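You operate a simulated robot arm through the tools that you are given. There is no shell and no other tool. Be economical: measure what you need, move in short steps, check, and stop when the job is done.

The job below is to be done with a simulated two-armed robot. You get a single attempt, and the scene is never put back.

JOB
Fetch the bun from the sink table top and set it on the middle of the bench. Then open the near counter door, take the tin on the top of the back counter and put it away on the cupboard of the counter, then shut the door. Then open the upper right door. Keep to this order. Set down upright: tin.

The check looks at the end state, three seconds after you hand in, the way a careful person would. Anything else that was tipped, shoved, dropped, spilled or broken makes it a failure.

ROBOT AND FRAMES
Two 7-joint arms with two-finger parallel grippers on one trunk, on a base that drives. Base frame: it is fixed to the floor where the robot stands at the start and does not move with it; the origin is under the middle of the robot, x ahead of it, y to its left, z up. Lengths are in mm, angles in rad, forces in N, time in s.
The left shoulder is at the start at [50, 165, 1030], the right one opposite. With the tool pointing down near the work surface each hand reaches from about 240 to 700 mm from the robot's upright axis, wherever it stands, measured 20 degrees to its own side. Places, roughly: cupboard of the counter [-2100, 2300, 200]; middle of the bench [-900, -700, 800]; near counter door [-2400, 2500, 400]; tin [-2000, -2500, 1000]; upper right door [-1600, 6200, 1300]. Payload 3.91 kg a hand.
The tool frame of a hand sits at the grasp point between the pads (the TCP): z along the fingers, y along the line on which they close. The tips reach 30 mm beyond it. The gripper opens to 110 mm. The fingers are 20 mm wide and 10 mm thick; the gripper's body (48 by 112 mm) begins 55 mm behind the TCP.
Orientation is told as [roll, pitch, yaw] about the base's x, y, z axes, in that order, counted from this pose: with the fingers straight down and closing along the base's y, the tool's x points along the base's -x, its y along +y and its z along -z.

CONTROLS
- The arms move only by the tool jog_arm. It takes "left_deltas", "right_deltas" or both (then of equal length, played together; a hand with none holds still); each is text: rows parted by semicolons, each of 7 numbers parted by spaces: the closure, from 0 (fully open) to 1 (shut), then the shift along the base's x, y, z in mm, then the turn, a rotation vector about the base's x, y, z in degrees. In form: hand x y z ax ay az; .... A call has 1 to 8 rows; each row shifts and turns the commanded pose from where the row before left it. A row lasts 0.2 s, in which the tool goes at most 50 mm and 0.15 rad; a call with a longer step from one row to the next is refused whole, and so is a gripper value outside its range. A pose out of reach is approached as far as the arm can. The call stops where the force on the tool passes 40 N (or 10 N more than at its start, if that is more) or the arm is blocked; 0.2 s more then pass. The fingers move at their own pace (about 45 mm/s each) and stop on an object; they squeeze with about 40 N. The grip force told is the motor's: it shows also when the fingers shut on nothing. Time passes only in rows, and 0.2 s behind the last, so rows that do not move let the fingers close. The reply holds the time, the measured pose of the TCP, the force on the tool along the base axes, the opening and the grip force, in the units named above and with some noise, with the torque about the TCP (base axes, N m) and any sound that the robot's microphone picked up, and new pictures: "show" is both (left out), scene, wrist or none (wrist: the cameras of the hands that moved).
- Cameras (640 x 400 px; columns grow to the right, rows downward): "scene" is now at [122.5, -21.3, 1210.7]; the picture's right is [-0.14, -0.99, 0.00], its down [-0.39, 0.06, -0.92] and it looks along [0.91, -0.13, -0.39] (base axes); focal length 278 px, centre (320, 200). "left" rides on the left gripper at [72, -17, -103] in its tool frame; the picture's right is [0.23, 0.97, 0.00], its down [-0.76, 0.18, -0.62] and it looks along [-0.61, 0.14, 0.78] (tool axes); focal length 222 px, centre (320, 200). "right" rides on the right gripper at [72, 17, -103] in its tool frame; the picture's right is [-0.23, 0.97, 0.00], its down [-0.76, -0.18, -0.62] and it looks along [-0.61, -0.14, 0.78] (tool axes); focal length 222 px, centre (320, 200). There is no depth. A picture from a camera that has moved, and an enlarged one, comes with that camera's place and axes in the base frame and with its lens. The place of the scene camera against the robot may be out by one fixed shift of up to 12 mm in any direction.
- lift_body(by): slides the trunk up (or, below 0, down) by that many mm; the arms and the scene camera ride with it, the base frame stays. It gives what a move gives, with no picture.
- drive_base(legs): drives the robot by 1 to 6 legs, each [ahead, left, turn to the left] in mm, mm and rad, along the robot's own axes; the way and the turn of a leg run together, so that a leg with both is an arc; at most 1500 mm and 3.142 rad a leg. The arms and the cameras ride along, it lands a little off, and it stops where it bumps. It gives what a move gives, and a new picture of the scene camera.
- turn_head(pan, tilt): turns the head with the scene camera to pan (to the left, within 1.396 rad either way) and tilt (down, from -0.506 to 1.204), counted from straight ahead of the robot. It gives what a move gives, and a new picture of the scene camera.
- zoom(camera, box): a new picture of the part [left, top, right, bottom] of that camera's present view, enlarged. The clock stands still meanwhile.
- finish_job(): hands the job in; it is judged then, once.

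Go step by step. Nothing tells you exact positions but the pictures and the camera data: compare them with the known pose of the tool, close in by small moves and look again before you grip or let go. The budget is 165 turns and 260 pictures, counting those below and the enlarged ones. Unless the task says otherwise, let go and move clear before handing in.

The tools are called after ">>>" by a JSON object that holds its "name" and its "arguments". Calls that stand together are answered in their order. jog_arm: Moves the arms, as the interface text tells. Its arguments: {"type":"object","properties":{"left_deltas":{"type":"string"},"right_deltas":{"type":"string"},"show":{"type":"string","enum":["both","scene","wrist","none"]}},"required":[]} The other tools are called the same way: lift_body (by) slides the trunk up or down; drive_base (legs) drives the base; turn_head (pan, tilt) turns the head that bears the scene camera; zoom (camera, box) takes an enlarged picture of a part of a camera's view; finish_job () hands the job in.

At the start:

```text
time: 0.0
left_position: [403.2, 109.6, 1117.2]
left_orientation: [-0.001, 0.0, 0.001]
left_force: [0.4, -0.2, 0.2]
left_moment: [0.0, 0.01, 0.04]
left_grip_width: 110.2
left_gripper_force: 0.0
right_position: [343.9, -236.6, 1091.2]
right_orientation: [0.0, 0.001, -0.001]
right_force: [0.2, 0.2, -0.2]
right_moment: [-0.01, 0.02, -0.01]
right_grip_width: 109.9
right_gripper_force: 0.1
trunk travel left (down, up): [-250.0, 253.0]
robot x, y, heading: [0.4, -2.5, 0.001]
head pan, tilt: [-0.145, 0.405]
```

scene: 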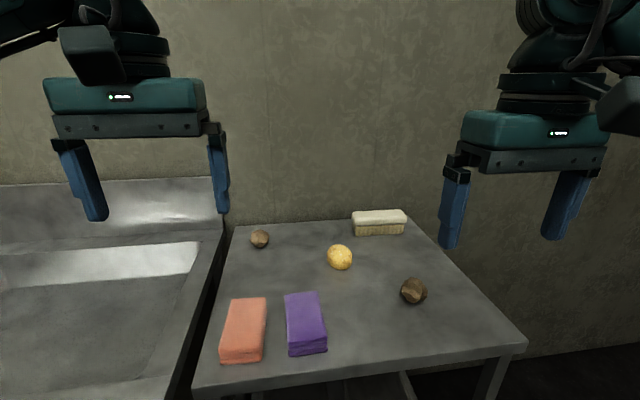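
right: 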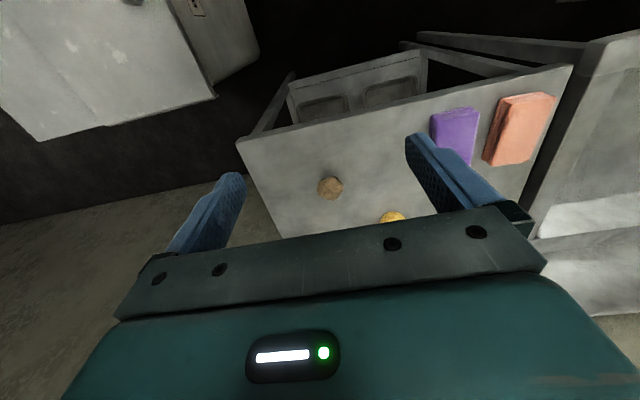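
left: 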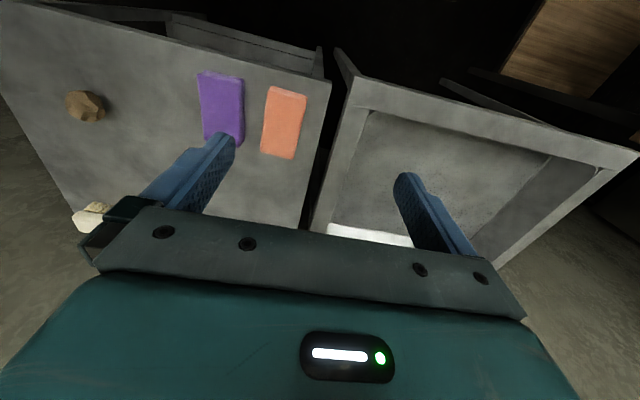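

I see a table with several small objects beside a sink. I need to tell which one is the bun, so I zoom in first.

>>> {"name": "zoom", "arguments": {"camera": "scene", "box": [220, 200, 440, 310]}}

>>> {"name": "zoom", "arguments": {"camera": "right", "box": [240, 60, 560, 240]}}

```text
2.91 times, centred on (330, 255) of scene
camera zoom: at [122.5, -21.3, 1210.7], right [-0.14, -0.99, 0.0], down [-0.39, 0.06, -0.92], along [0.91, -0.13, -0.39], focal length 810 px, centre (291, 40)
```

zoom: 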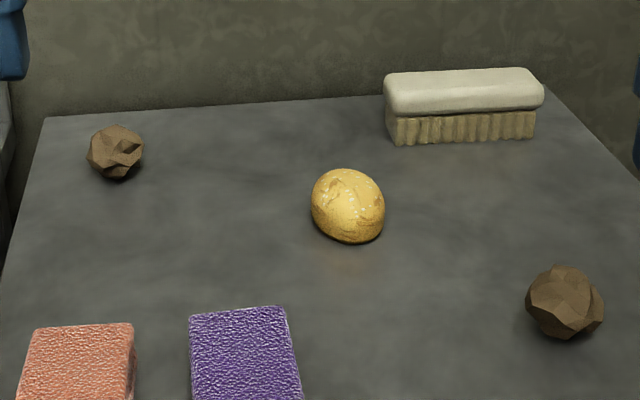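

```text
2.00 times, centred on (400, 150) of right
camera zoom: at [271.0, -219.8, 1194.3], right [0.23, 0.97, 0.0], down [0.76, -0.18, 0.62], along [0.61, -0.14, -0.78], focal length 444 px, centre (160, 300)
```

zoom: 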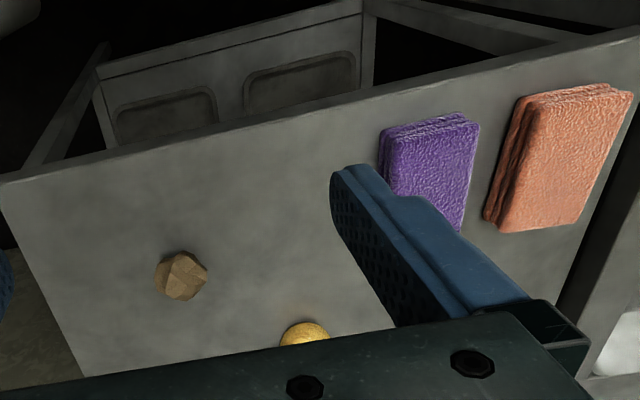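

The yellow round thing is the bun, at about (621, -134, 857), and the table top is near z 835. I move the open right hand above it and look again.

>>> {"name": "jog_arm", "arguments": {"right_deltas": "0 39.5 14.7 -13 0 0 0; 0 39.5 14.7 -13 0 0 0; 0 39.5 14.7 -13 0 0 0; 0 39.5 14.7 -13 0 0 0; 0 39.5 14.7 -13 0 0 0; 0 39.5 14.7 -13 0 0 0; 0 39.5 14.7 -13 0 0 0; 0 0 0 0 0 0 0"}}

```text
time: 1.8
left_position: [401.6, 109.5, 1118.1]
left_orientation: [0.001, -0.001, 0.0]
left_force: [-0.3, 0.4, 0.4]
left_moment: [-0.01, 0.0, 0.01]
left_grip_width: 110.0
left_gripper_force: 0.0
right_position: [620.0, -132.0, 998.4]
right_orientation: [-0.001, -0.002, 0.001]
right_force: [0.1, 0.2, -0.2]
right_moment: [0.03, 0.02, -0.03]
right_grip_width: 110.0
right_gripper_force: 0.1
trunk travel left (down, up): [-250.0, 253.0]
robot x, y, heading: [-4.0, 1.5, 0.0]
head pan, tilt: [-0.145, 0.405]
camera scene: at [122.5, -21.5, 1210.7], right [-0.14, -0.99, 0.0], down [-0.39, 0.06, -0.92], along [0.91, -0.13, -0.39], focal length 278 px, centre (320, 200)
camera right: at [547.8, -115.2, 1101.2], right [0.23, 0.97, 0.0], down [0.76, -0.18, 0.62], along [0.61, -0.14, -0.78], focal length 222 px, centre (320, 200)
```

scene: 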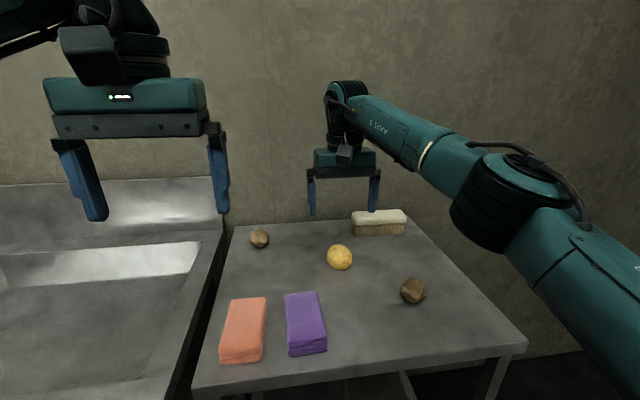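
right: 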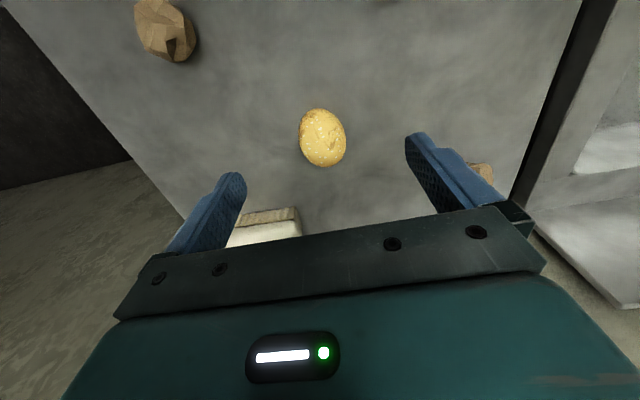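

The new view puts the bun nearer (655, -137, 840). I step closer to refine that.

>>> {"name": "jog_arm", "arguments": {"right_deltas": "0 15 -2 -30 0 0 0; 0 15 -2 -30 0 0 0; 0 0 0 0 0 0 0", "show": "wrist"}}

```text
time: 2.6
left_position: [401.4, 110.4, 1117.6]
left_orientation: [0.0, -0.001, 0.003]
left_force: [0.6, 0.8, 0.0]
left_moment: [0.0, 0.01, -0.04]
left_grip_width: 110.0
left_gripper_force: 0.1
right_position: [646.4, -137.1, 936.5]
right_orientation: [0.001, -0.001, 0.001]
right_force: [0.1, 0.5, -0.3]
right_moment: [0.01, -0.01, 0.0]
right_grip_width: 109.9
right_gripper_force: 0.1
trunk travel left (down, up): [-250.0, 253.0]
robot x, y, heading: [1.5, 4.5, -0.001]
head pan, tilt: [-0.145, 0.405]
camera right: at [574.3, -120.6, 1041.2], right [0.23, 0.97, 0.0], down [0.76, -0.18, 0.62], along [0.61, -0.14, -0.78], focal length 222 px, centre (320, 200)
```

right: 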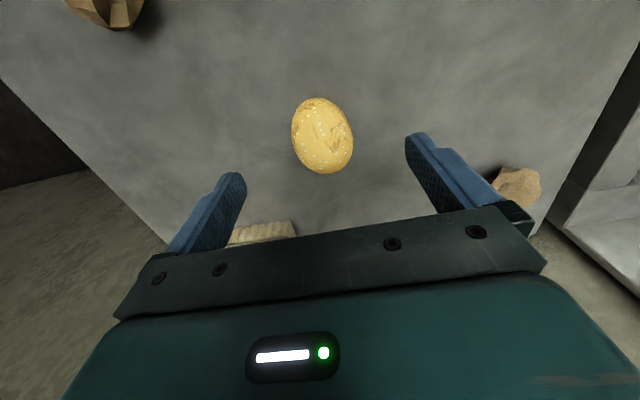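

The bun is at (656, -137). I descend around it, with the fingers straddling it.

>>> {"name": "jog_arm", "arguments": {"right_deltas": "0 9 0 -30 0 0 0; 0 0 0 -25 0 0 0; 0 0 0 -15 0 0 0; 0 0 0 -8 0 0 0; 0 0 0 0 0 0 0"}}

```text
time: 3.8
left_position: [401.8, 109.3, 1118.2]
left_orientation: [0.0, 0.0, 0.001]
left_force: [-0.1, -0.2, -1.0]
left_moment: [0.04, -0.01, 0.0]
left_grip_width: 110.0
left_gripper_force: 0.1
right_position: [651.5, -134.0, 877.3]
right_orientation: [0.0, 0.0, 0.0]
right_force: [-0.5, 0.5, 0.4]
right_moment: [0.01, -0.01, 0.01]
right_grip_width: 110.1
right_gripper_force: 0.0
right hand out of reach, approached as far as the arm can: row 1
trunk travel left (down, up): [-250.0, 253.0]
robot x, y, heading: [0.2, -0.7, 0.005]
head pan, tilt: [-0.145, 0.405]
camera scene: at [122.5, -21.3, 1210.7], right [-0.14, -0.99, 0.0], down [-0.39, 0.06, -0.92], along [0.91, -0.13, -0.39], focal length 278 px, centre (320, 200)
camera right: at [578.4, -117.0, 980.4], right [0.23, 0.97, 0.0], down [0.76, -0.18, 0.62], along [0.61, -0.14, -0.78], focal length 222 px, centre (320, 200)
```

scene: 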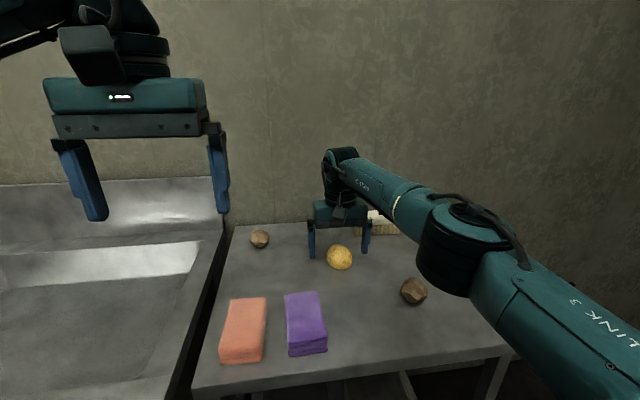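
right: 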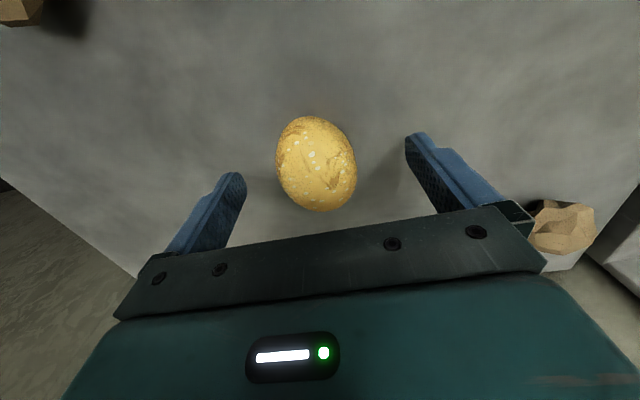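

The bun is centred between the fingers to about 4 mm, so I go down the last bit and close.

>>> {"name": "jog_arm", "arguments": {"right_deltas": "0 0 -2 -12 0 0 0; 0 0 0 -10 0 0 0; 0 0 0 0 0 0 0", "show": "wrist"}}

```text
time: 4.6
left_position: [401.4, 110.2, 1117.2]
left_orientation: [0.0, -0.001, 0.001]
left_force: [-0.5, 0.3, 0.5]
left_moment: [0.02, -0.01, 0.01]
left_grip_width: 110.1
left_gripper_force: 0.1
right_position: [649.3, -137.3, 855.0]
right_orientation: [0.0, 0.0, -0.001]
right_force: [-0.5, -1.1, 0.3]
right_moment: [0.01, 0.01, 0.0]
right_grip_width: 109.9
right_gripper_force: 0.1
trunk travel left (down, up): [-250.0, 253.0]
robot x, y, heading: [-2.7, -1.2, 0.0]
head pan, tilt: [-0.145, 0.405]
camera right: at [578.6, -120.2, 957.7], right [0.23, 0.97, 0.0], down [0.76, -0.18, 0.62], along [0.61, -0.14, -0.78], focal length 222 px, centre (320, 200)
```

right: 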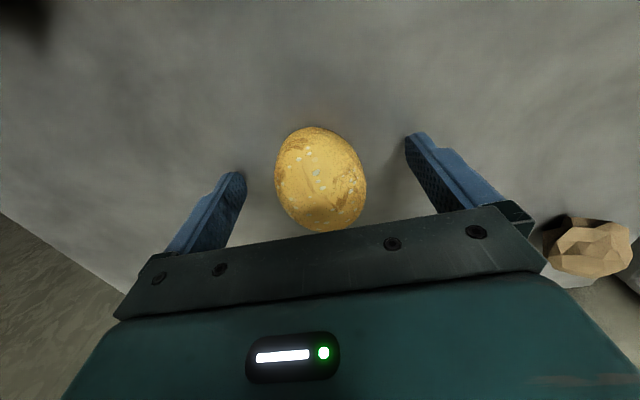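

The fingers straddle the bun, so I close now.

>>> {"name": "jog_arm", "arguments": {"right_deltas": "0 1 0 -4 0 0 0; 0.3 0 0 0 0 0 0; 0.5 0 0 0 0 0 0; 1 0 0 0 0 0 0; 1 0 0 0 0 0 0; 1 0 0 0 0 0 0; 1 0 0 0 0 0 0", "show": "wrist"}}

```text
time: 6.2
left_position: [401.5, 110.2, 1118.3]
left_orientation: [0.0, 0.0, 0.003]
left_force: [-0.3, -0.6, 1.4]
left_moment: [0.0, 0.0, 0.02]
left_grip_width: 110.2
left_gripper_force: 0.2
right_position: [651.5, -138.3, 850.2]
right_orientation: [-0.001, 0.001, 0.002]
right_force: [-0.2, 0.2, -0.7]
right_moment: [-0.02, -0.04, -0.02]
right_grip_width: 57.2
right_gripper_force: 40.1
trunk travel left (down, up): [-250.0, 253.0]
robot x, y, heading: [2.2, -2.9, -0.004]
head pan, tilt: [-0.145, 0.405]
camera right: at [578.6, -120.2, 953.7], right [0.23, 0.97, 0.0], down [0.76, -0.18, 0.62], along [0.61, -0.14, -0.78], focal length 222 px, centre (320, 200)
```

right: 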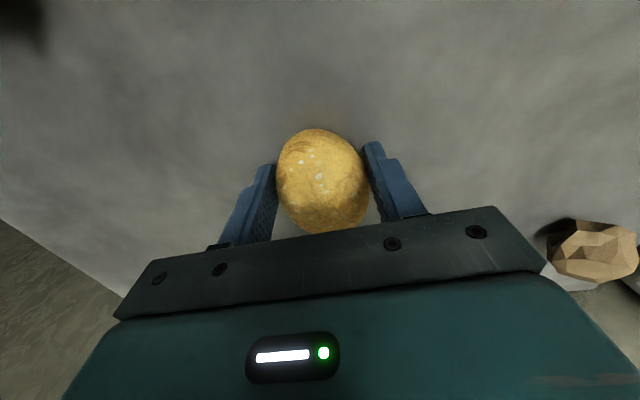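

The grip holds at 57 mm. I lift straight up, then pull back towards the body.

>>> {"name": "jog_arm", "arguments": {"right_deltas": "1 0 0 25 0 0 0; 1 0 0 40 0 0 0; 1 0 0 45 0 0 0; 1 -10 -5 45 0 0 0; 1 -45 -12 10 0 0 0; 1 -45 -12 10 0 0 0; 1 -45 -12 0 0 0 0; 1 -45 -12 0 0 0 0", "show": "wrist"}}

>>> {"name": "jog_arm", "arguments": {"right_deltas": "1 -40 -10 0 0 0 0; 1 -40 -10 0 0 0 0; 1 -40 -10 0 0 0 0", "left_deltas": "0 -30 20 0 0 0 0; 0 -30 20 0 0 0 0; 0 0 0 0 0 0 0", "show": "none"}}

>>> {"name": "turn_head", "arguments": {"pan": -1.39, "tilt": 0.4}}

```text
time: 8.0
left_position: [400.4, 109.1, 1118.4]
left_orientation: [0.0, 0.0, 0.001]
left_force: [0.3, -0.4, -0.4]
left_moment: [0.02, 0.02, 0.01]
left_grip_width: 109.9
left_gripper_force: 0.0
right_position: [453.8, -181.2, 1017.7]
right_orientation: [0.0, 0.0, -0.002]
right_force: [0.0, -0.4, -1.6]
right_moment: [0.02, 0.04, 0.02]
right_grip_width: 57.4
right_gripper_force: 40.8
right hand out of reach, approached as far as the arm can: row 3
trunk travel left (down, up): [-250.0, 253.0]
robot x, y, heading: [1.3, 2.3, 0.003]
head pan, tilt: [-0.145, 0.405]
camera right: at [380.9, -164.5, 1121.2], right [0.23, 0.97, 0.0], down [0.76, -0.18, 0.62], along [0.61, -0.14, -0.78], focal length 222 px, centre (320, 200)
```

right: 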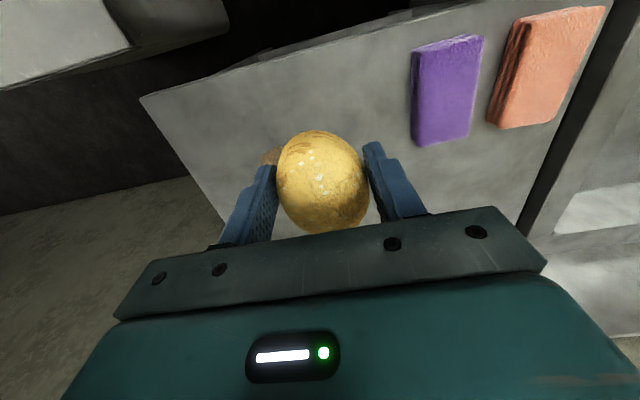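

```text
time: 8.8
left_position: [339.6, 151.4, 1119.8]
left_orientation: [-0.001, -0.003, 0.001]
left_force: [-0.3, 0.2, -0.4]
left_moment: [0.01, 0.02, -0.04]
left_grip_width: 110.0
left_gripper_force: 0.1
right_position: [334.8, -212.0, 1014.1]
right_orientation: [-0.001, -0.001, 0.0]
right_force: [-0.7, 0.5, -0.6]
right_moment: [-0.01, -0.02, 0.0]
right_grip_width: 57.0
right_gripper_force: 40.5
trunk travel left (down, up): [-250.0, 253.0]
robot x, y, heading: [1.3, 1.1, 0.004]
head pan, tilt: [-0.145, 0.405]
```

```text
time: 10.2
left_position: [339.7, 150.6, 1119.9]
left_orientation: [0.001, 0.001, 0.001]
left_force: [-0.1, 0.6, 0.1]
left_moment: [0.0, -0.02, 0.06]
left_grip_width: 110.1
left_gripper_force: 0.2
right_position: [335.5, -213.0, 1015.3]
right_orientation: [-0.001, -0.001, 0.0]
right_force: [0.3, 0.2, -0.9]
right_moment: [-0.01, 0.01, 0.0]
right_grip_width: 57.2
right_gripper_force: 39.8
trunk travel left (down, up): [-250.0, 253.0]
robot x, y, heading: [-0.9, 0.1, -0.0]
head pan, tilt: [-1.389, 0.4]
camera scene: at [47.7, -99.1, 1211.2], right [-0.98, -0.18, 0.0], down [-0.07, 0.38, -0.92], along [0.17, -0.91, -0.39], focal length 278 px, centre (320, 200)
```

scene: 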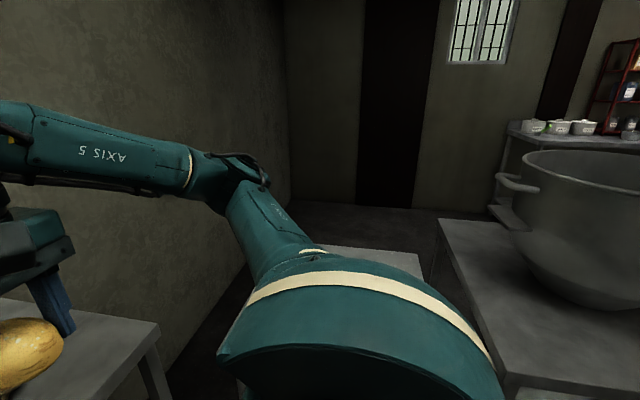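

The bench lies behind me to the right, and a large pot stands on it. I look to the left before turning.

>>> {"name": "turn_head", "arguments": {"pan": 1.39, "tilt": 0.4}}

```text
time: 12.7
left_position: [339.9, 151.0, 1120.9]
left_orientation: [0.0, -0.001, 0.003]
left_force: [-0.4, 0.2, 0.1]
left_moment: [-0.01, -0.01, -0.03]
left_grip_width: 110.3
left_gripper_force: 0.0
right_position: [336.4, -213.9, 1014.6]
right_orientation: [0.0, -0.001, 0.001]
right_force: [-0.2, 0.4, -1.4]
right_moment: [0.01, 0.02, -0.01]
right_grip_width: 56.9
right_gripper_force: 39.6
trunk travel left (down, up): [-250.0, 253.0]
robot x, y, heading: [-0.4, 1.8, -0.0]
head pan, tilt: [1.389, 0.4]
camera scene: at [47.7, 83.1, 1211.2], right [0.98, -0.18, 0.0], down [-0.07, -0.38, -0.92], along [0.17, 0.91, -0.39], focal length 278 px, centre (320, 200)
```

scene: 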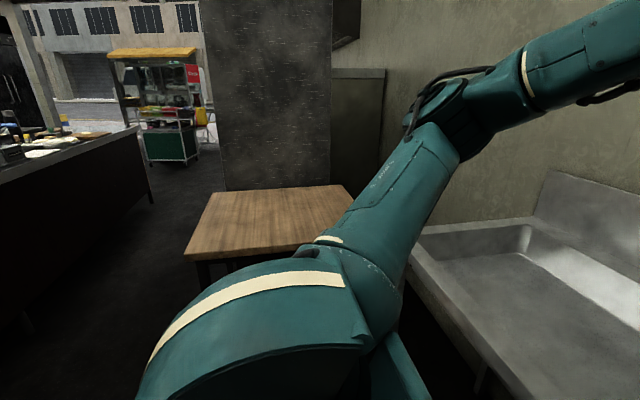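

The way round to the left is clear at arm height, so I turn the robot to face -x and look at the bench.

>>> {"name": "drive_base", "arguments": {"legs": [[0, 0, 1.57], [0, 0, 1.57]]}}

>>> {"name": "turn_head", "arguments": {"pan": 0.8, "tilt": 0.4}}

>>> {"name": "turn_head", "arguments": {"pan": 0, "tilt": 0.3}}

```text
time: 20.6
left_position: [-347.4, -138.0, 1119.9]
left_orientation: [0.0, -0.001, 3.101]
left_force: [-0.2, -0.4, -0.4]
left_moment: [-0.01, 0.01, -0.03]
left_grip_width: 109.6
left_gripper_force: 0.1
right_position: [-325.6, 227.2, 1014.6]
right_orientation: [-0.001, 0.001, 3.099]
right_force: [0.2, -1.7, -1.0]
right_moment: [0.0, -0.03, 0.02]
right_grip_width: 57.2
right_gripper_force: 39.5
trunk travel left (down, up): [-250.0, 253.0]
robot x, y, heading: [-2.3, 0.6, 3.098]
head pan, tilt: [1.389, 0.4]
camera scene: at [-48.2, -97.1, 1211.2], right [-0.98, 0.22, 0.0], down [0.09, 0.38, -0.92], along [-0.2, -0.9, -0.39], focal length 278 px, centre (320, 200)
```

scene: 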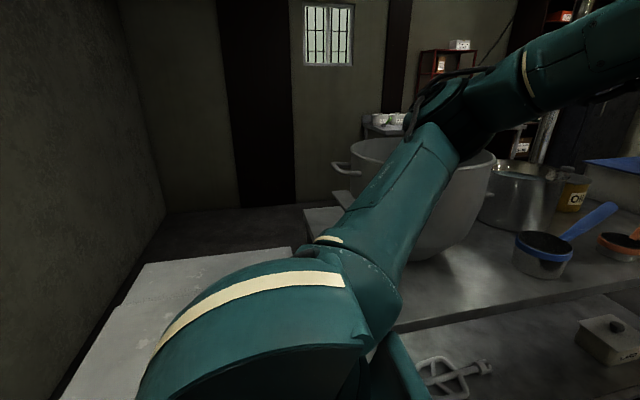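

```text
time: 21.6
left_position: [-346.0, -137.0, 1119.3]
left_orientation: [-0.001, 0.0, 3.102]
left_force: [1.0, 0.6, 0.0]
left_moment: [-0.05, -0.01, -0.01]
left_grip_width: 110.0
left_gripper_force: 0.0
right_position: [-325.8, 226.8, 1015.1]
right_orientation: [0.001, 0.001, 3.099]
right_force: [-0.4, -0.2, -0.4]
right_moment: [0.04, 0.01, 0.03]
right_grip_width: 57.1
right_gripper_force: 40.1
trunk travel left (down, up): [-250.0, 253.0]
robot x, y, heading: [3.9, -4.8, 3.095]
head pan, tilt: [0.799, 0.4]
camera scene: at [-95.0, -70.5, 1211.2], right [-0.69, 0.73, 0.0], down [0.28, 0.27, -0.92], along [-0.67, -0.63, -0.39], focal length 278 px, centre (320, 200)
```

scene: 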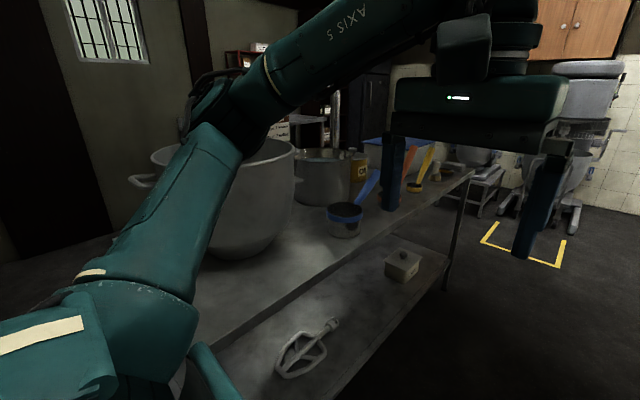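

```text
time: 22.8
left_position: [-345.7, -136.3, 1119.7]
left_orientation: [-0.001, 0.0, 3.1]
left_force: [0.0, -0.6, 0.5]
left_moment: [-0.05, 0.02, -0.02]
left_grip_width: 109.7
left_gripper_force: 0.0
right_position: [-327.3, 227.0, 1014.2]
right_orientation: [0.0, -0.002, 3.099]
right_force: [0.7, 0.6, -1.0]
right_moment: [0.03, -0.01, 0.0]
right_grip_width: 57.3
right_gripper_force: 40.1
trunk travel left (down, up): [-250.0, 253.0]
robot x, y, heading: [-1.0, 1.6, 3.099]
head pan, tilt: [0.0, 0.3]
camera scene: at [-121.0, -2.9, 1220.5], right [0.04, 1.0, 0.0], down [0.3, -0.01, -0.96], along [-0.95, 0.04, -0.3], focal length 278 px, centre (320, 200)
```

scene: 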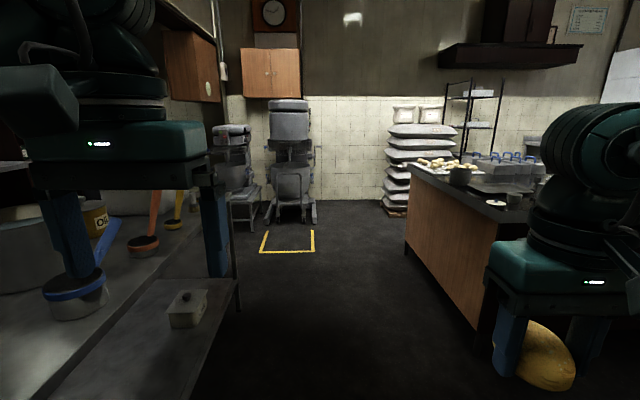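

The bench runs roughly from x -1550 to -200 with its front edge at y ≈ -400, and the pots stand on it. I drive along it, turn to face it and look at the middle.

>>> {"name": "drive_base", "arguments": {"legs": [[740, -30, 0], [0, 0, 1.61]]}}

>>> {"name": "turn_head", "arguments": {"pan": -0.3, "tilt": 0.55}}

```text
time: 30.8
left_position: [-599.5, -270.8, 1120.1]
left_orientation: [0.0, -0.002, -1.584]
left_force: [-0.4, -0.4, -0.4]
left_moment: [-0.02, 0.02, -0.03]
left_grip_width: 110.0
left_gripper_force: 0.0
right_position: [-963.2, -260.9, 1015.5]
right_orientation: [0.0, -0.001, -1.586]
right_force: [-0.3, -0.1, -1.1]
right_moment: [0.04, -0.04, 0.01]
right_grip_width: 57.2
right_gripper_force: 39.9
trunk travel left (down, up): [-250.0, 253.0]
robot x, y, heading: [-745.3, 68.7, -1.583]
head pan, tilt: [0.0, 0.3]
camera scene: at [-745.3, -59.1, 1220.5], right [-1.0, 0.01, 0.0], down [0.0, 0.3, -0.96], along [-0.01, -0.96, -0.3], focal length 278 px, centre (320, 200)
```

scene: 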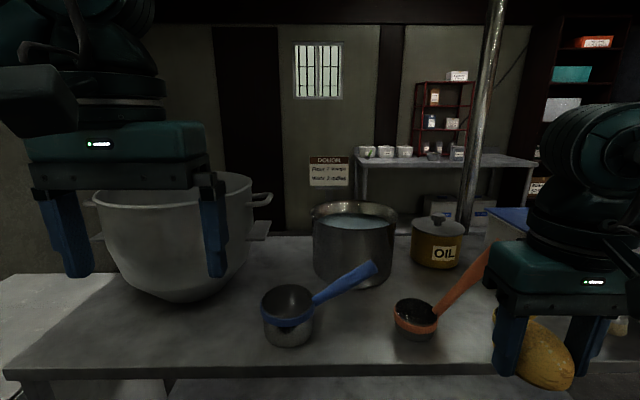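

```text
time: 31.6
left_position: [-599.3, -269.9, 1120.5]
left_orientation: [0.0, -0.001, -1.582]
left_force: [-0.2, -1.0, -0.7]
left_moment: [0.02, 0.05, 0.01]
left_grip_width: 110.0
left_gripper_force: 0.0
right_position: [-964.3, -261.3, 1014.4]
right_orientation: [0.0, 0.0, -1.585]
right_force: [-0.5, -0.8, -1.8]
right_moment: [0.04, -0.04, 0.06]
right_grip_width: 57.2
right_gripper_force: 40.5
trunk travel left (down, up): [-250.0, 253.0]
robot x, y, heading: [-744.4, 70.5, -1.587]
head pan, tilt: [-0.3, 0.55]
camera scene: at [-771.8, -51.2, 1197.5], right [-0.95, 0.31, 0.0], down [0.16, 0.5, -0.85], along [-0.26, -0.81, -0.52], focal length 278 px, centre (320, 200)
```

scene: 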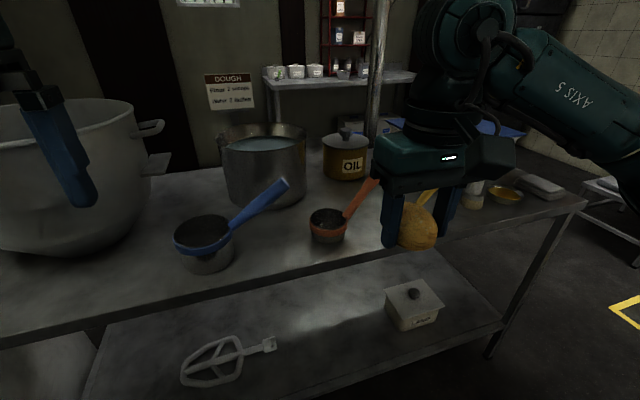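

The pots leave a free pocket near the bench centre (-920, -700), between the pot, the oil tin and the orange ladle. I come closer and use the wrist camera from above.

>>> {"name": "drive_base", "arguments": {"legs": [[130, 0, 0]]}}

>>> {"name": "jog_arm", "arguments": {"right_deltas": "1 0 0 35 0 0 0; 1 0 0 35 0 0 0; 1 0 0 35 0 0 0; 1 0 -30 25 0 0 0; 1 0 -30 0 0 0 0; 1 0 -30 0 0 0 0; 1 0 0 0 0 0 0"}}

```text
time: 32.9
left_position: [-601.1, -399.1, 1120.0]
left_orientation: [0.001, 0.0, -1.584]
left_force: [-0.6, 0.6, 0.1]
left_moment: [-0.02, -0.05, -0.04]
left_grip_width: 110.1
left_gripper_force: 0.1
right_position: [-965.4, -389.2, 1014.5]
right_orientation: [0.001, -0.001, -1.587]
right_force: [-0.5, 0.2, -1.1]
right_moment: [-0.01, 0.03, -0.01]
right_grip_width: 57.2
right_gripper_force: 40.4
trunk travel left (down, up): [-250.0, 253.0]
robot x, y, heading: [-751.9, -56.8, -1.591]
head pan, tilt: [-0.3, 0.55]
camera scene: at [-774.0, -179.7, 1197.4], right [-0.95, 0.31, 0.0], down [0.16, 0.5, -0.85], along [-0.27, -0.81, -0.52], focal length 278 px, centre (320, 200)
```

scene: 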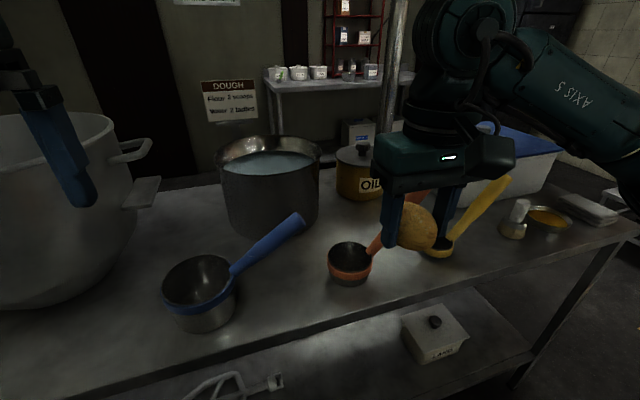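

```text
time: 34.5
left_position: [-602.6, -399.6, 1120.6]
left_orientation: [0.0, 0.0, -1.586]
left_force: [-0.9, -0.7, -0.2]
left_moment: [-0.01, 0.02, 0.0]
left_grip_width: 110.0
left_gripper_force: 0.1
right_position: [-964.5, -478.4, 1142.5]
right_orientation: [0.0, 0.001, -1.587]
right_force: [-0.4, 0.0, -0.4]
right_moment: [0.02, 0.0, -0.02]
right_grip_width: 57.3
right_gripper_force: 39.8
trunk travel left (down, up): [-250.0, 253.0]
robot x, y, heading: [-747.2, -58.6, -1.588]
head pan, tilt: [-0.3, 0.55]
camera scene: at [-774.0, -179.1, 1197.5], right [-0.95, 0.31, 0.0], down [0.16, 0.5, -0.85], along [-0.27, -0.81, -0.52], focal length 278 px, centre (320, 200)
camera right: at [-946.9, -407.3, 1245.1], right [0.97, -0.24, 0.0], down [-0.19, -0.76, 0.62], along [-0.15, -0.6, -0.78], focal length 222 px, centre (320, 200)
```

scene: 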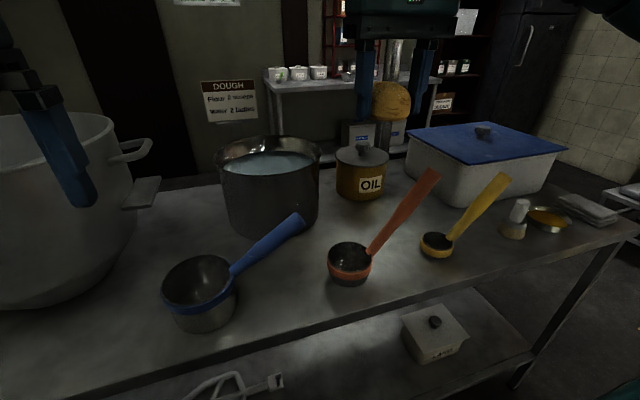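
right: 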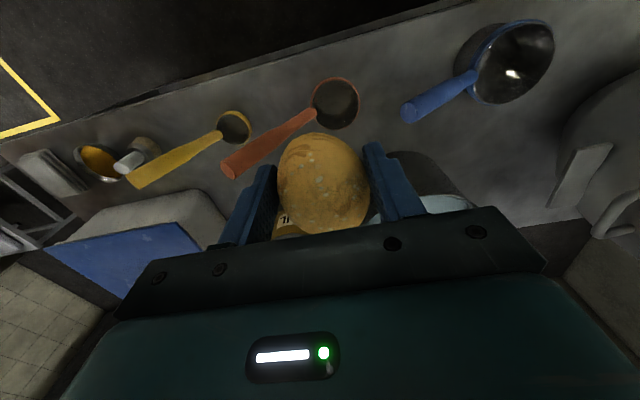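

The scene is clear: the bun goes at about (-970, -660), behind the orange ladle and between the pot and the oil jar. To keep my elbow above the ladle handle I raise the trunk and come 30 mm closer.

>>> {"name": "lift_body", "arguments": {"by": 150}}

>>> {"name": "drive_base", "arguments": {"legs": [[30, 0, 0]]}}

>>> {"name": "jog_arm", "arguments": {"right_deltas": "1 0 -35 0 0 0 0; 1 0 -35 0 0 0 0; 1 0 -35 0 0 0 0; 1 0 -35 0 0 0 0; 1 0 0 -30 0 0 0; 1 0 0 -30 0 0 0; 1 0 0 -30 0 0 0; 1 0 0 0 0 0 0"}}

```text
time: 36.2
left_position: [-602.1, -399.8, 1270.0]
left_orientation: [-0.001, 0.001, -1.584]
left_force: [-0.4, -0.8, 0.3]
left_moment: [0.01, -0.02, -0.01]
left_grip_width: 110.1
left_gripper_force: 0.1
right_position: [-966.8, -479.3, 1293.1]
right_orientation: [0.001, -0.001, -1.586]
right_force: [0.1, 0.0, -1.4]
right_moment: [0.04, -0.02, 0.02]
right_grip_width: 57.0
right_gripper_force: 40.0
trunk travel left (down, up): [-400.0, 103.0]
robot x, y, heading: [-746.3, -54.4, -1.589]
head pan, tilt: [-0.3, 0.55]
```

```text
time: 37.0
left_position: [-601.7, -429.7, 1270.2]
left_orientation: [-0.001, 0.001, -1.585]
left_force: [0.2, 0.6, 0.5]
left_moment: [0.05, 0.01, 0.0]
left_grip_width: 110.0
left_gripper_force: 0.2
right_position: [-965.4, -509.1, 1291.0]
right_orientation: [0.001, 0.0, -1.586]
right_force: [0.3, 0.1, -1.4]
right_moment: [0.05, 0.02, 0.0]
right_grip_width: 57.1
right_gripper_force: 39.8
trunk travel left (down, up): [-400.0, 103.0]
robot x, y, heading: [-746.2, -82.9, -1.586]
head pan, tilt: [-0.3, 0.55]
camera scene: at [-774.4, -210.0, 1347.4], right [-0.95, 0.31, 0.0], down [0.16, 0.5, -0.85], along [-0.27, -0.81, -0.52], focal length 278 px, centre (320, 200)
```

scene: 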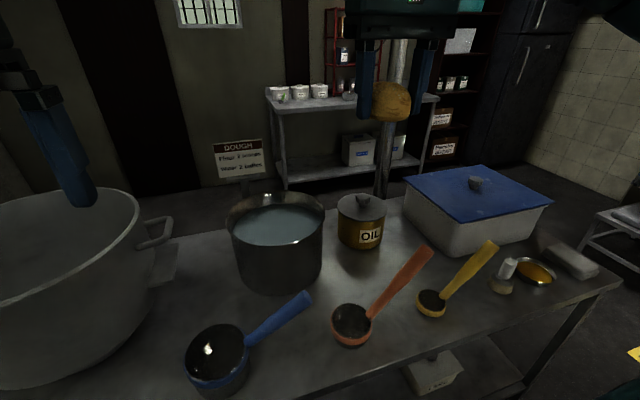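

```text
time: 38.8
left_position: [-603.1, -429.7, 1270.0]
left_orientation: [-0.002, 0.0, -1.587]
left_force: [0.5, -0.9, -0.7]
left_moment: [0.0, 0.02, 0.01]
left_grip_width: 110.0
left_gripper_force: 0.0
right_position: [-968.3, -650.4, 1202.0]
right_orientation: [0.001, -0.003, -1.586]
right_force: [0.2, 0.0, -0.5]
right_moment: [0.0, -0.03, 0.01]
right_grip_width: 57.2
right_gripper_force: 40.0
trunk travel left (down, up): [-400.0, 103.0]
robot x, y, heading: [-745.9, -83.0, -1.582]
head pan, tilt: [-0.3, 0.55]
camera scene: at [-774.1, -208.6, 1347.5], right [-0.95, 0.31, 0.0], down [0.16, 0.5, -0.85], along [-0.27, -0.81, -0.52], focal length 278 px, centre (320, 200)
camera right: at [-949.1, -577.8, 1303.6], right [0.97, -0.24, 0.0], down [-0.19, -0.76, 0.62], along [-0.15, -0.61, -0.78], focal length 222 px, centre (320, 200)
```

scene: 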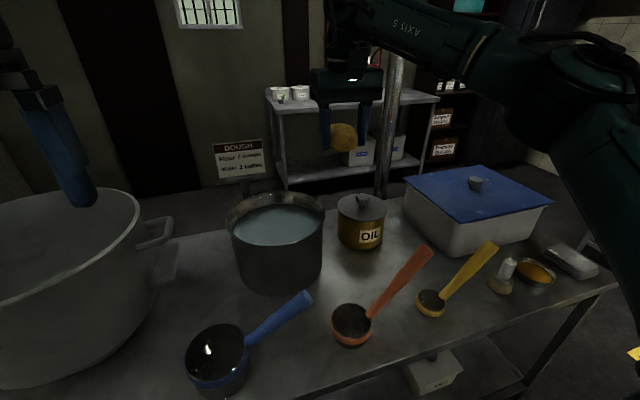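
right: 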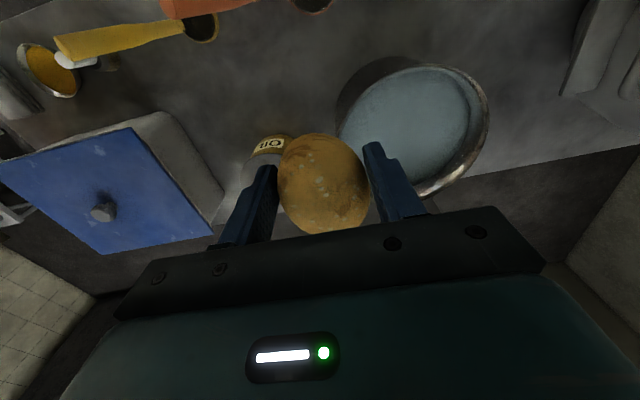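

The spot (-968, -655) looks clear and the bench top is about z 790–800. I lower part-way and check for the ladle handle and the pot.

>>> {"name": "jog_arm", "arguments": {"right_deltas": "1 0 0 -40 0 0 0; 1 0 -4 -40 0 0 0; 1 0 -4 -40 0 0 0; 1 0 0 -40 0 0 0; 1 0 0 -40 0 0 0; 1 0 0 -40 0 0 0; 1 0 0 0 0 0 0"}}

```text
time: 40.4
left_position: [-602.4, -428.0, 1270.5]
left_orientation: [-0.001, -0.002, -1.586]
left_force: [0.3, -0.3, 0.6]
left_moment: [-0.05, -0.03, -0.01]
left_grip_width: 110.1
left_gripper_force: 0.0
right_position: [-967.3, -658.0, 963.5]
right_orientation: [0.001, -0.002, -1.587]
right_force: [0.4, -0.6, -0.4]
right_moment: [0.04, 0.02, 0.0]
right_grip_width: 56.8
right_gripper_force: 39.7
trunk travel left (down, up): [-400.0, 103.0]
robot x, y, heading: [-746.2, -82.2, -1.59]
head pan, tilt: [-0.3, 0.55]
camera scene: at [-774.4, -208.6, 1347.5], right [-0.95, 0.31, 0.0], down [0.16, 0.5, -0.85], along [-0.27, -0.81, -0.52], focal length 278 px, centre (320, 200)
camera right: at [-948.5, -586.3, 1065.7], right [0.97, -0.24, 0.0], down [-0.19, -0.76, 0.62], along [-0.15, -0.61, -0.78], focal length 222 px, centre (320, 200)
```

scene: 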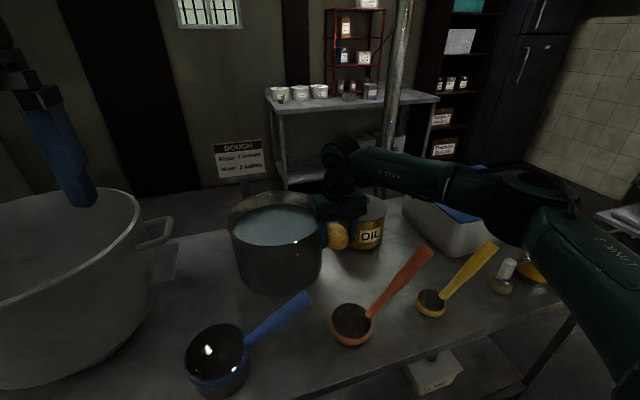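
right: 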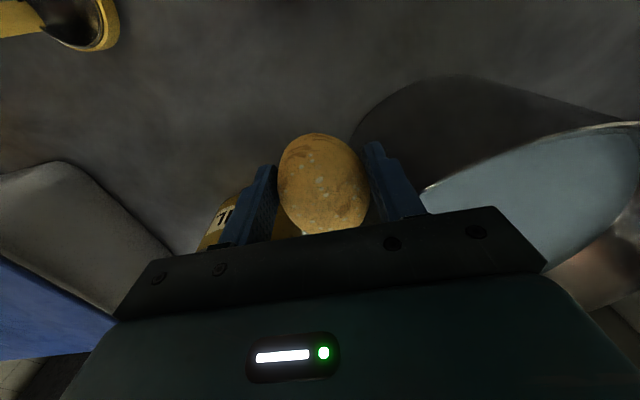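

The elbow hangs fairly close to the yellow ladle's handle end (about z 965). I raise the trunk by another 100 before lowering the hand.

>>> {"name": "lift_body", "arguments": {"by": 100}}

>>> {"name": "jog_arm", "arguments": {"right_deltas": "1 0 0 -40 0 0 0; 1 0 0 -40 0 0 0; 1 0 0 -40 0 0 0; 1 0 0 -40 0 0 0; 1 0 0 -20 0 0 0; 1 0 0 0 0 0 0"}}

>>> {"name": "turn_head", "arguments": {"pan": -0.6, "tilt": 0.6}}

```text
time: 41.8
left_position: [-601.6, -428.2, 1370.3]
left_orientation: [0.0, 0.0, -1.584]
left_force: [-0.2, -0.1, -0.6]
left_moment: [-0.02, 0.02, -0.01]
left_grip_width: 109.9
left_gripper_force: 0.0
right_position: [-968.0, -659.0, 1062.7]
right_orientation: [0.0, 0.001, -1.587]
right_force: [-0.4, 0.3, -2.0]
right_moment: [0.01, 0.04, 0.01]
right_grip_width: 57.2
right_gripper_force: 39.3
trunk travel left (down, up): [-500.0, 3.0]
robot x, y, heading: [-747.2, -84.4, -1.586]
head pan, tilt: [-0.3, 0.55]
```

```text
time: 42.8
left_position: [-602.4, -427.9, 1370.3]
left_orientation: [-0.002, -0.002, -1.588]
left_force: [-0.3, -0.6, -0.1]
left_moment: [0.03, 0.01, -0.03]
left_grip_width: 110.2
left_gripper_force: 0.1
right_position: [-966.9, -665.9, 912.4]
right_orientation: [0.019, -0.024, -1.587]
right_force: [-1.0, 8.2, 17.8]
right_moment: [-0.79, -1.06, 0.44]
right_grip_width: 57.2
right_gripper_force: 39.9
trunk travel left (down, up): [-500.0, 3.0]
robot x, y, heading: [-747.8, -88.4, -1.588]
head pan, tilt: [-0.3, 0.55]
stopped in row 5 (right hand): the force on the tool passed its limit at 50 N (the readings are from after the stop); the commanded pose is now the measured one
camera scene: at [-774.5, -208.0, 1447.7], right [-0.95, 0.31, 0.0], down [0.16, 0.5, -0.85], along [-0.27, -0.81, -0.52], focal length 278 px, centre (320, 200)
camera right: at [-949.6, -590.8, 1015.2], right [0.97, -0.24, 0.02], down [-0.2, -0.74, 0.64], along [-0.14, -0.62, -0.77], focal length 222 px, centre (320, 200)
```

scene: 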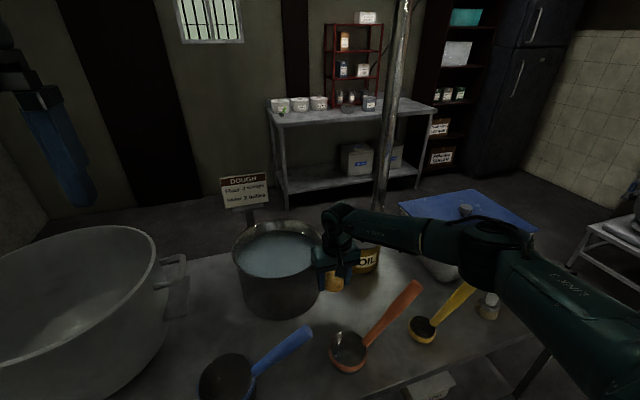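
right: 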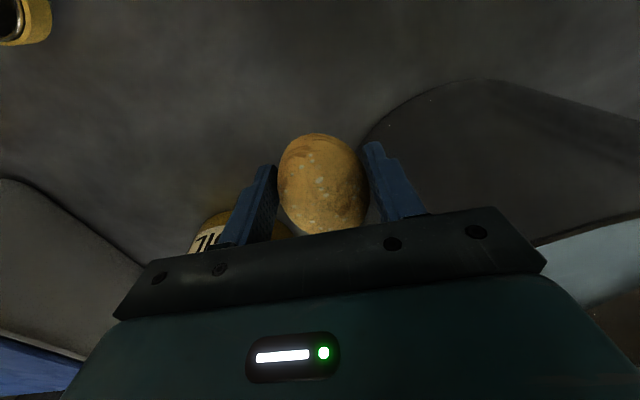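

```text
time: 43.6
left_position: [-602.4, -427.3, 1370.7]
left_orientation: [-0.001, -0.002, -1.586]
left_force: [0.1, -0.7, -0.3]
left_moment: [0.01, 0.02, -0.01]
left_grip_width: 109.8
left_gripper_force: 0.1
right_position: [-966.3, -665.5, 913.4]
right_orientation: [0.015, -0.025, -1.591]
right_force: [0.3, -6.2, 20.7]
right_moment: [-0.11, -1.17, -0.37]
right_grip_width: 56.9
right_gripper_force: 39.5
trunk travel left (down, up): [-500.0, 3.0]
robot x, y, heading: [-749.8, -84.4, -1.585]
head pan, tilt: [-0.6, 0.6]
camera scene: at [-797.0, -194.0, 1443.3], right [-0.82, 0.58, 0.0], down [0.33, 0.46, -0.83], along [-0.48, -0.67, -0.56], focal length 278 px, centre (320, 200)
```

scene: 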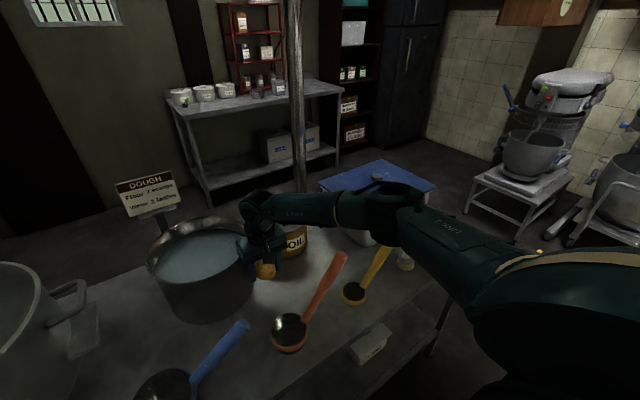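

The gripper's body touched the pot rim on its +x side at about z 967. I lift off, turn the hand 40° so its narrow side faces the pot, and shift a little.

>>> {"name": "jog_arm", "arguments": {"right_deltas": "1 -4 2 20 0 0 0; 1 -6 5 40 -1 1.4 0; 1 0 0 30 0 0 8; 1 0 0 0 0 0 8; 1 0 0 0 0 0 8; 1 0 0 0 0 0 8; 1 0 0 0 0 0 8; 1 0 0 0 0 0 0"}}

>>> {"name": "zoom", "arguments": {"camera": "scene", "box": [120, 170, 440, 370]}}

```text
time: 45.4
left_position: [-602.5, -428.9, 1370.4]
left_orientation: [-0.002, 0.0, -1.588]
left_force: [0.0, -0.1, -0.1]
left_moment: [0.01, 0.03, 0.02]
left_grip_width: 110.1
left_gripper_force: 0.1
right_position: [-978.0, -656.9, 1000.4]
right_orientation: [-0.011, -0.037, -1.097]
right_force: [0.2, 0.5, -0.9]
right_moment: [-0.01, -0.02, 0.04]
right_grip_width: 57.0
right_gripper_force: 40.2
right hand out of reach, approached as far as the arm can: row 6, 7
trunk travel left (down, up): [-500.0, 3.0]
robot x, y, heading: [-743.8, -86.2, -1.586]
head pan, tilt: [-0.6, 0.6]
camera scene: at [-797.8, -195.6, 1443.0], right [-0.82, 0.58, 0.0], down [0.33, 0.46, -0.83], along [-0.48, -0.67, -0.56], focal length 278 px, centre (320, 200)
camera right: at [-996.7, -580.7, 1100.8], right [0.97, 0.24, 0.0], down [0.18, -0.73, 0.65], along [0.16, -0.63, -0.76], focal length 222 px, centre (320, 200)
```

scene: 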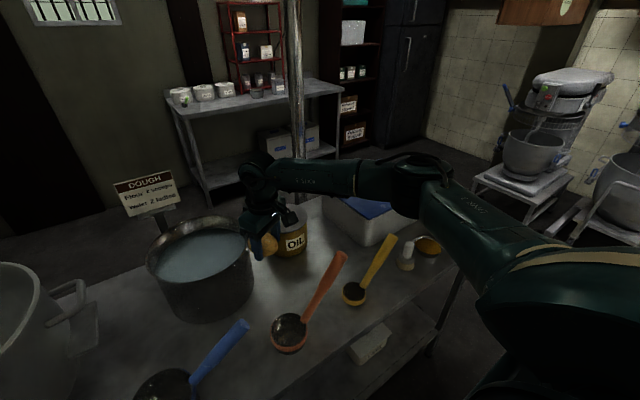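
right: 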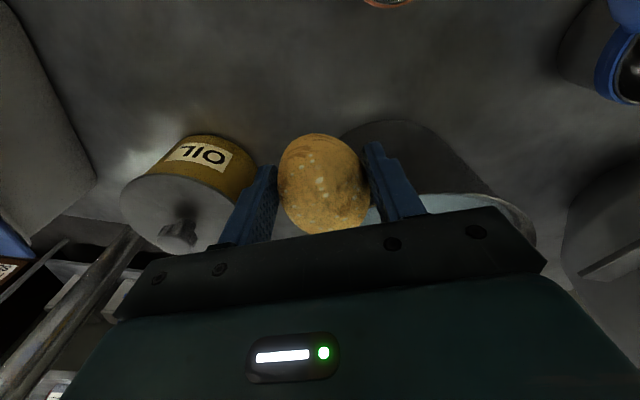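

```text
2.00 times, centred on (280, 270) of scene
camera zoom: at [-797.8, -195.6, 1443.0], right [-0.82, 0.58, 0.0], down [0.33, 0.46, -0.83], along [-0.48, -0.67, -0.56], focal length 557 px, centre (400, 60)
```

zoom: 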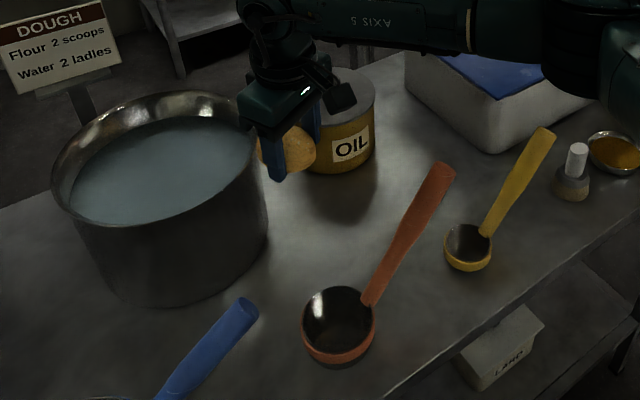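

The pot didn't visibly move, and there is free space in front of it. I straighten the slight tilt and lower at about (-966, -652).

>>> {"name": "jog_arm", "arguments": {"right_deltas": "1 6 2 -30 2.2 0.4 0; 1 6 2 -35 0 0 0; 1 0 0 -35 0 0 0; 1 0 0 -20 0 0 0; 1 0 0 0 0 0 0"}}

```text
time: 46.6
left_position: [-603.1, -429.1, 1370.0]
left_orientation: [0.001, -0.001, -1.587]
left_force: [-0.4, 0.0, 0.1]
left_moment: [-0.02, 0.02, 0.0]
left_grip_width: 109.8
left_gripper_force: 0.0
right_position: [-966.7, -651.1, 927.4]
right_orientation: [-0.002, 0.0, -1.1]
right_force: [1.0, 0.3, -1.3]
right_moment: [0.02, -0.01, -0.01]
right_grip_width: 57.1
right_gripper_force: 39.9
right hand out of reach, approached as far as the arm can: row 3, 4
trunk travel left (down, up): [-500.0, 3.0]
robot x, y, heading: [-749.4, -84.0, -1.588]
head pan, tilt: [-0.6, 0.6]
camera scene: at [-797.8, -195.5, 1443.0], right [-0.82, 0.58, 0.0], down [0.33, 0.46, -0.83], along [-0.48, -0.67, -0.56], focal length 278 px, centre (320, 200)
camera right: at [-983.6, -578.8, 1030.4], right [0.97, 0.24, 0.0], down [0.19, -0.76, 0.62], along [0.15, -0.61, -0.78], focal length 222 px, centre (320, 200)
```

scene: 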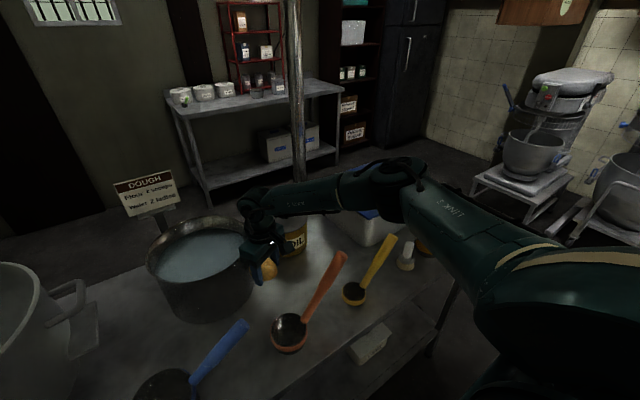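
right: 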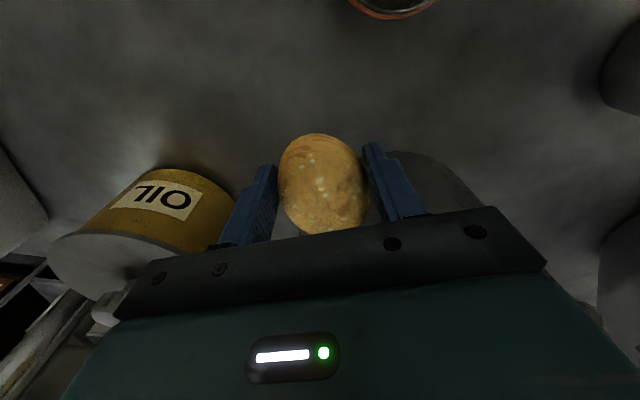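

The arm is at its reach limit at this height, so I lower the trunk instead, which brings the hand straight down.

>>> {"name": "lift_body", "arguments": {"by": -80}}

>>> {"name": "jog_arm", "arguments": {"right_deltas": "1 0 0 0 0 0 0"}}

```text
time: 47.8
left_position: [-601.9, -429.1, 1288.9]
left_orientation: [0.001, 0.0, -1.588]
left_force: [0.2, 0.8, -1.0]
left_moment: [0.02, 0.0, 0.01]
left_grip_width: 109.7
left_gripper_force: 0.1
right_position: [-966.4, -651.2, 846.8]
right_orientation: [-0.002, 0.001, -1.101]
right_force: [0.0, -0.3, -0.5]
right_moment: [0.01, 0.01, 0.02]
right_grip_width: 57.0
right_gripper_force: 39.9
trunk travel left (down, up): [-420.0, 83.0]
robot x, y, heading: [-748.3, -85.5, -1.585]
head pan, tilt: [-0.6, 0.6]
```

```text
time: 48.2
left_position: [-602.0, -429.5, 1290.5]
left_orientation: [0.0, 0.0, -1.587]
left_force: [0.2, -0.6, 1.2]
left_moment: [0.01, 0.0, 0.0]
left_grip_width: 109.8
left_gripper_force: 0.0
right_position: [-967.1, -650.8, 848.0]
right_orientation: [-0.003, 0.001, -1.102]
right_force: [0.4, -0.4, -1.1]
right_moment: [0.04, 0.02, 0.01]
right_grip_width: 57.3
right_gripper_force: 39.9
trunk travel left (down, up): [-420.0, 83.0]
robot x, y, heading: [-748.1, -88.2, -1.588]
head pan, tilt: [-0.6, 0.6]
camera scene: at [-797.8, -195.6, 1363.0], right [-0.82, 0.58, 0.0], down [0.33, 0.46, -0.83], along [-0.48, -0.67, -0.56], focal length 278 px, centre (320, 200)
camera right: at [-983.7, -578.8, 950.5], right [0.97, 0.24, 0.0], down [0.19, -0.76, 0.62], along [0.15, -0.61, -0.78], focal length 222 px, centre (320, 200)
```

scene: 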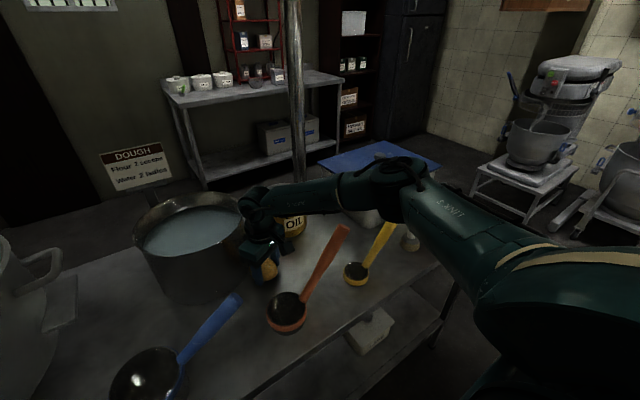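
right: 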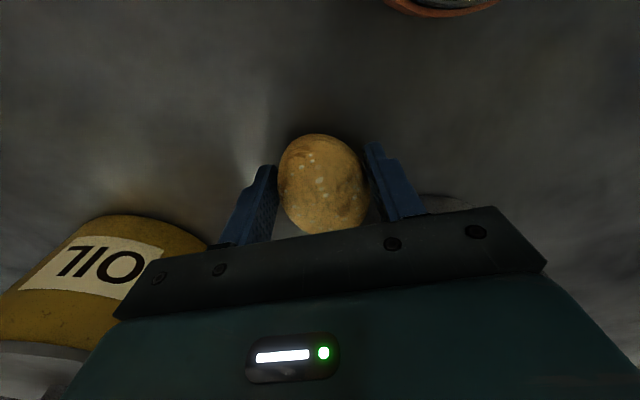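

Still free of the surface. I lower in small trunk steps until I feel contact.

>>> {"name": "lift_body", "arguments": {"by": -12}}

>>> {"name": "lift_body", "arguments": {"by": -5}}

>>> {"name": "lift_body", "arguments": {"by": -4}}

```text
time: 48.8
left_position: [-601.9, -429.3, 1278.9]
left_orientation: [-0.001, 0.0, -1.586]
left_force: [0.4, 0.3, 0.4]
left_moment: [0.03, 0.0, 0.01]
left_grip_width: 110.0
left_gripper_force: 0.0
right_position: [-965.6, -651.3, 834.7]
right_orientation: [-0.001, 0.001, -1.103]
right_force: [-0.8, 0.2, -0.7]
right_moment: [0.03, 0.02, -0.03]
right_grip_width: 57.2
right_gripper_force: 40.6
trunk travel left (down, up): [-408.0, 95.0]
robot x, y, heading: [-748.5, -85.3, -1.588]
head pan, tilt: [-0.6, 0.6]
```

```text
time: 49.4
left_position: [-602.5, -429.7, 1273.5]
left_orientation: [0.001, -0.002, -1.585]
left_force: [0.1, -0.2, -0.6]
left_moment: [0.02, 0.01, 0.02]
left_grip_width: 110.0
left_gripper_force: 0.0
right_position: [-966.6, -651.1, 831.7]
right_orientation: [-0.003, 0.0, -1.103]
right_force: [-0.7, 0.2, 5.0]
right_moment: [-0.06, -0.15, 0.01]
right_grip_width: 56.9
right_gripper_force: 40.1
trunk travel left (down, up): [-403.0, 100.0]
robot x, y, heading: [-748.0, -88.7, -1.591]
head pan, tilt: [-0.6, 0.6]
```

```text
time: 49.9
left_position: [-602.1, -426.0, 1269.7]
left_orientation: [-0.002, -0.003, -1.587]
left_force: [-0.2, -0.3, -0.5]
left_moment: [0.02, -0.02, 0.0]
left_grip_width: 109.9
left_gripper_force: 0.0
right_position: [-966.5, -651.2, 830.4]
right_orientation: [-0.004, -0.007, -1.102]
right_force: [-3.8, 2.6, 29.2]
right_moment: [0.23, -0.1, -0.02]
right_grip_width: 57.1
right_gripper_force: 39.6
trunk travel left (down, up): [-399.0, 104.0]
robot x, y, heading: [-748.4, -86.2, -1.588]
head pan, tilt: [-0.6, 0.6]
```

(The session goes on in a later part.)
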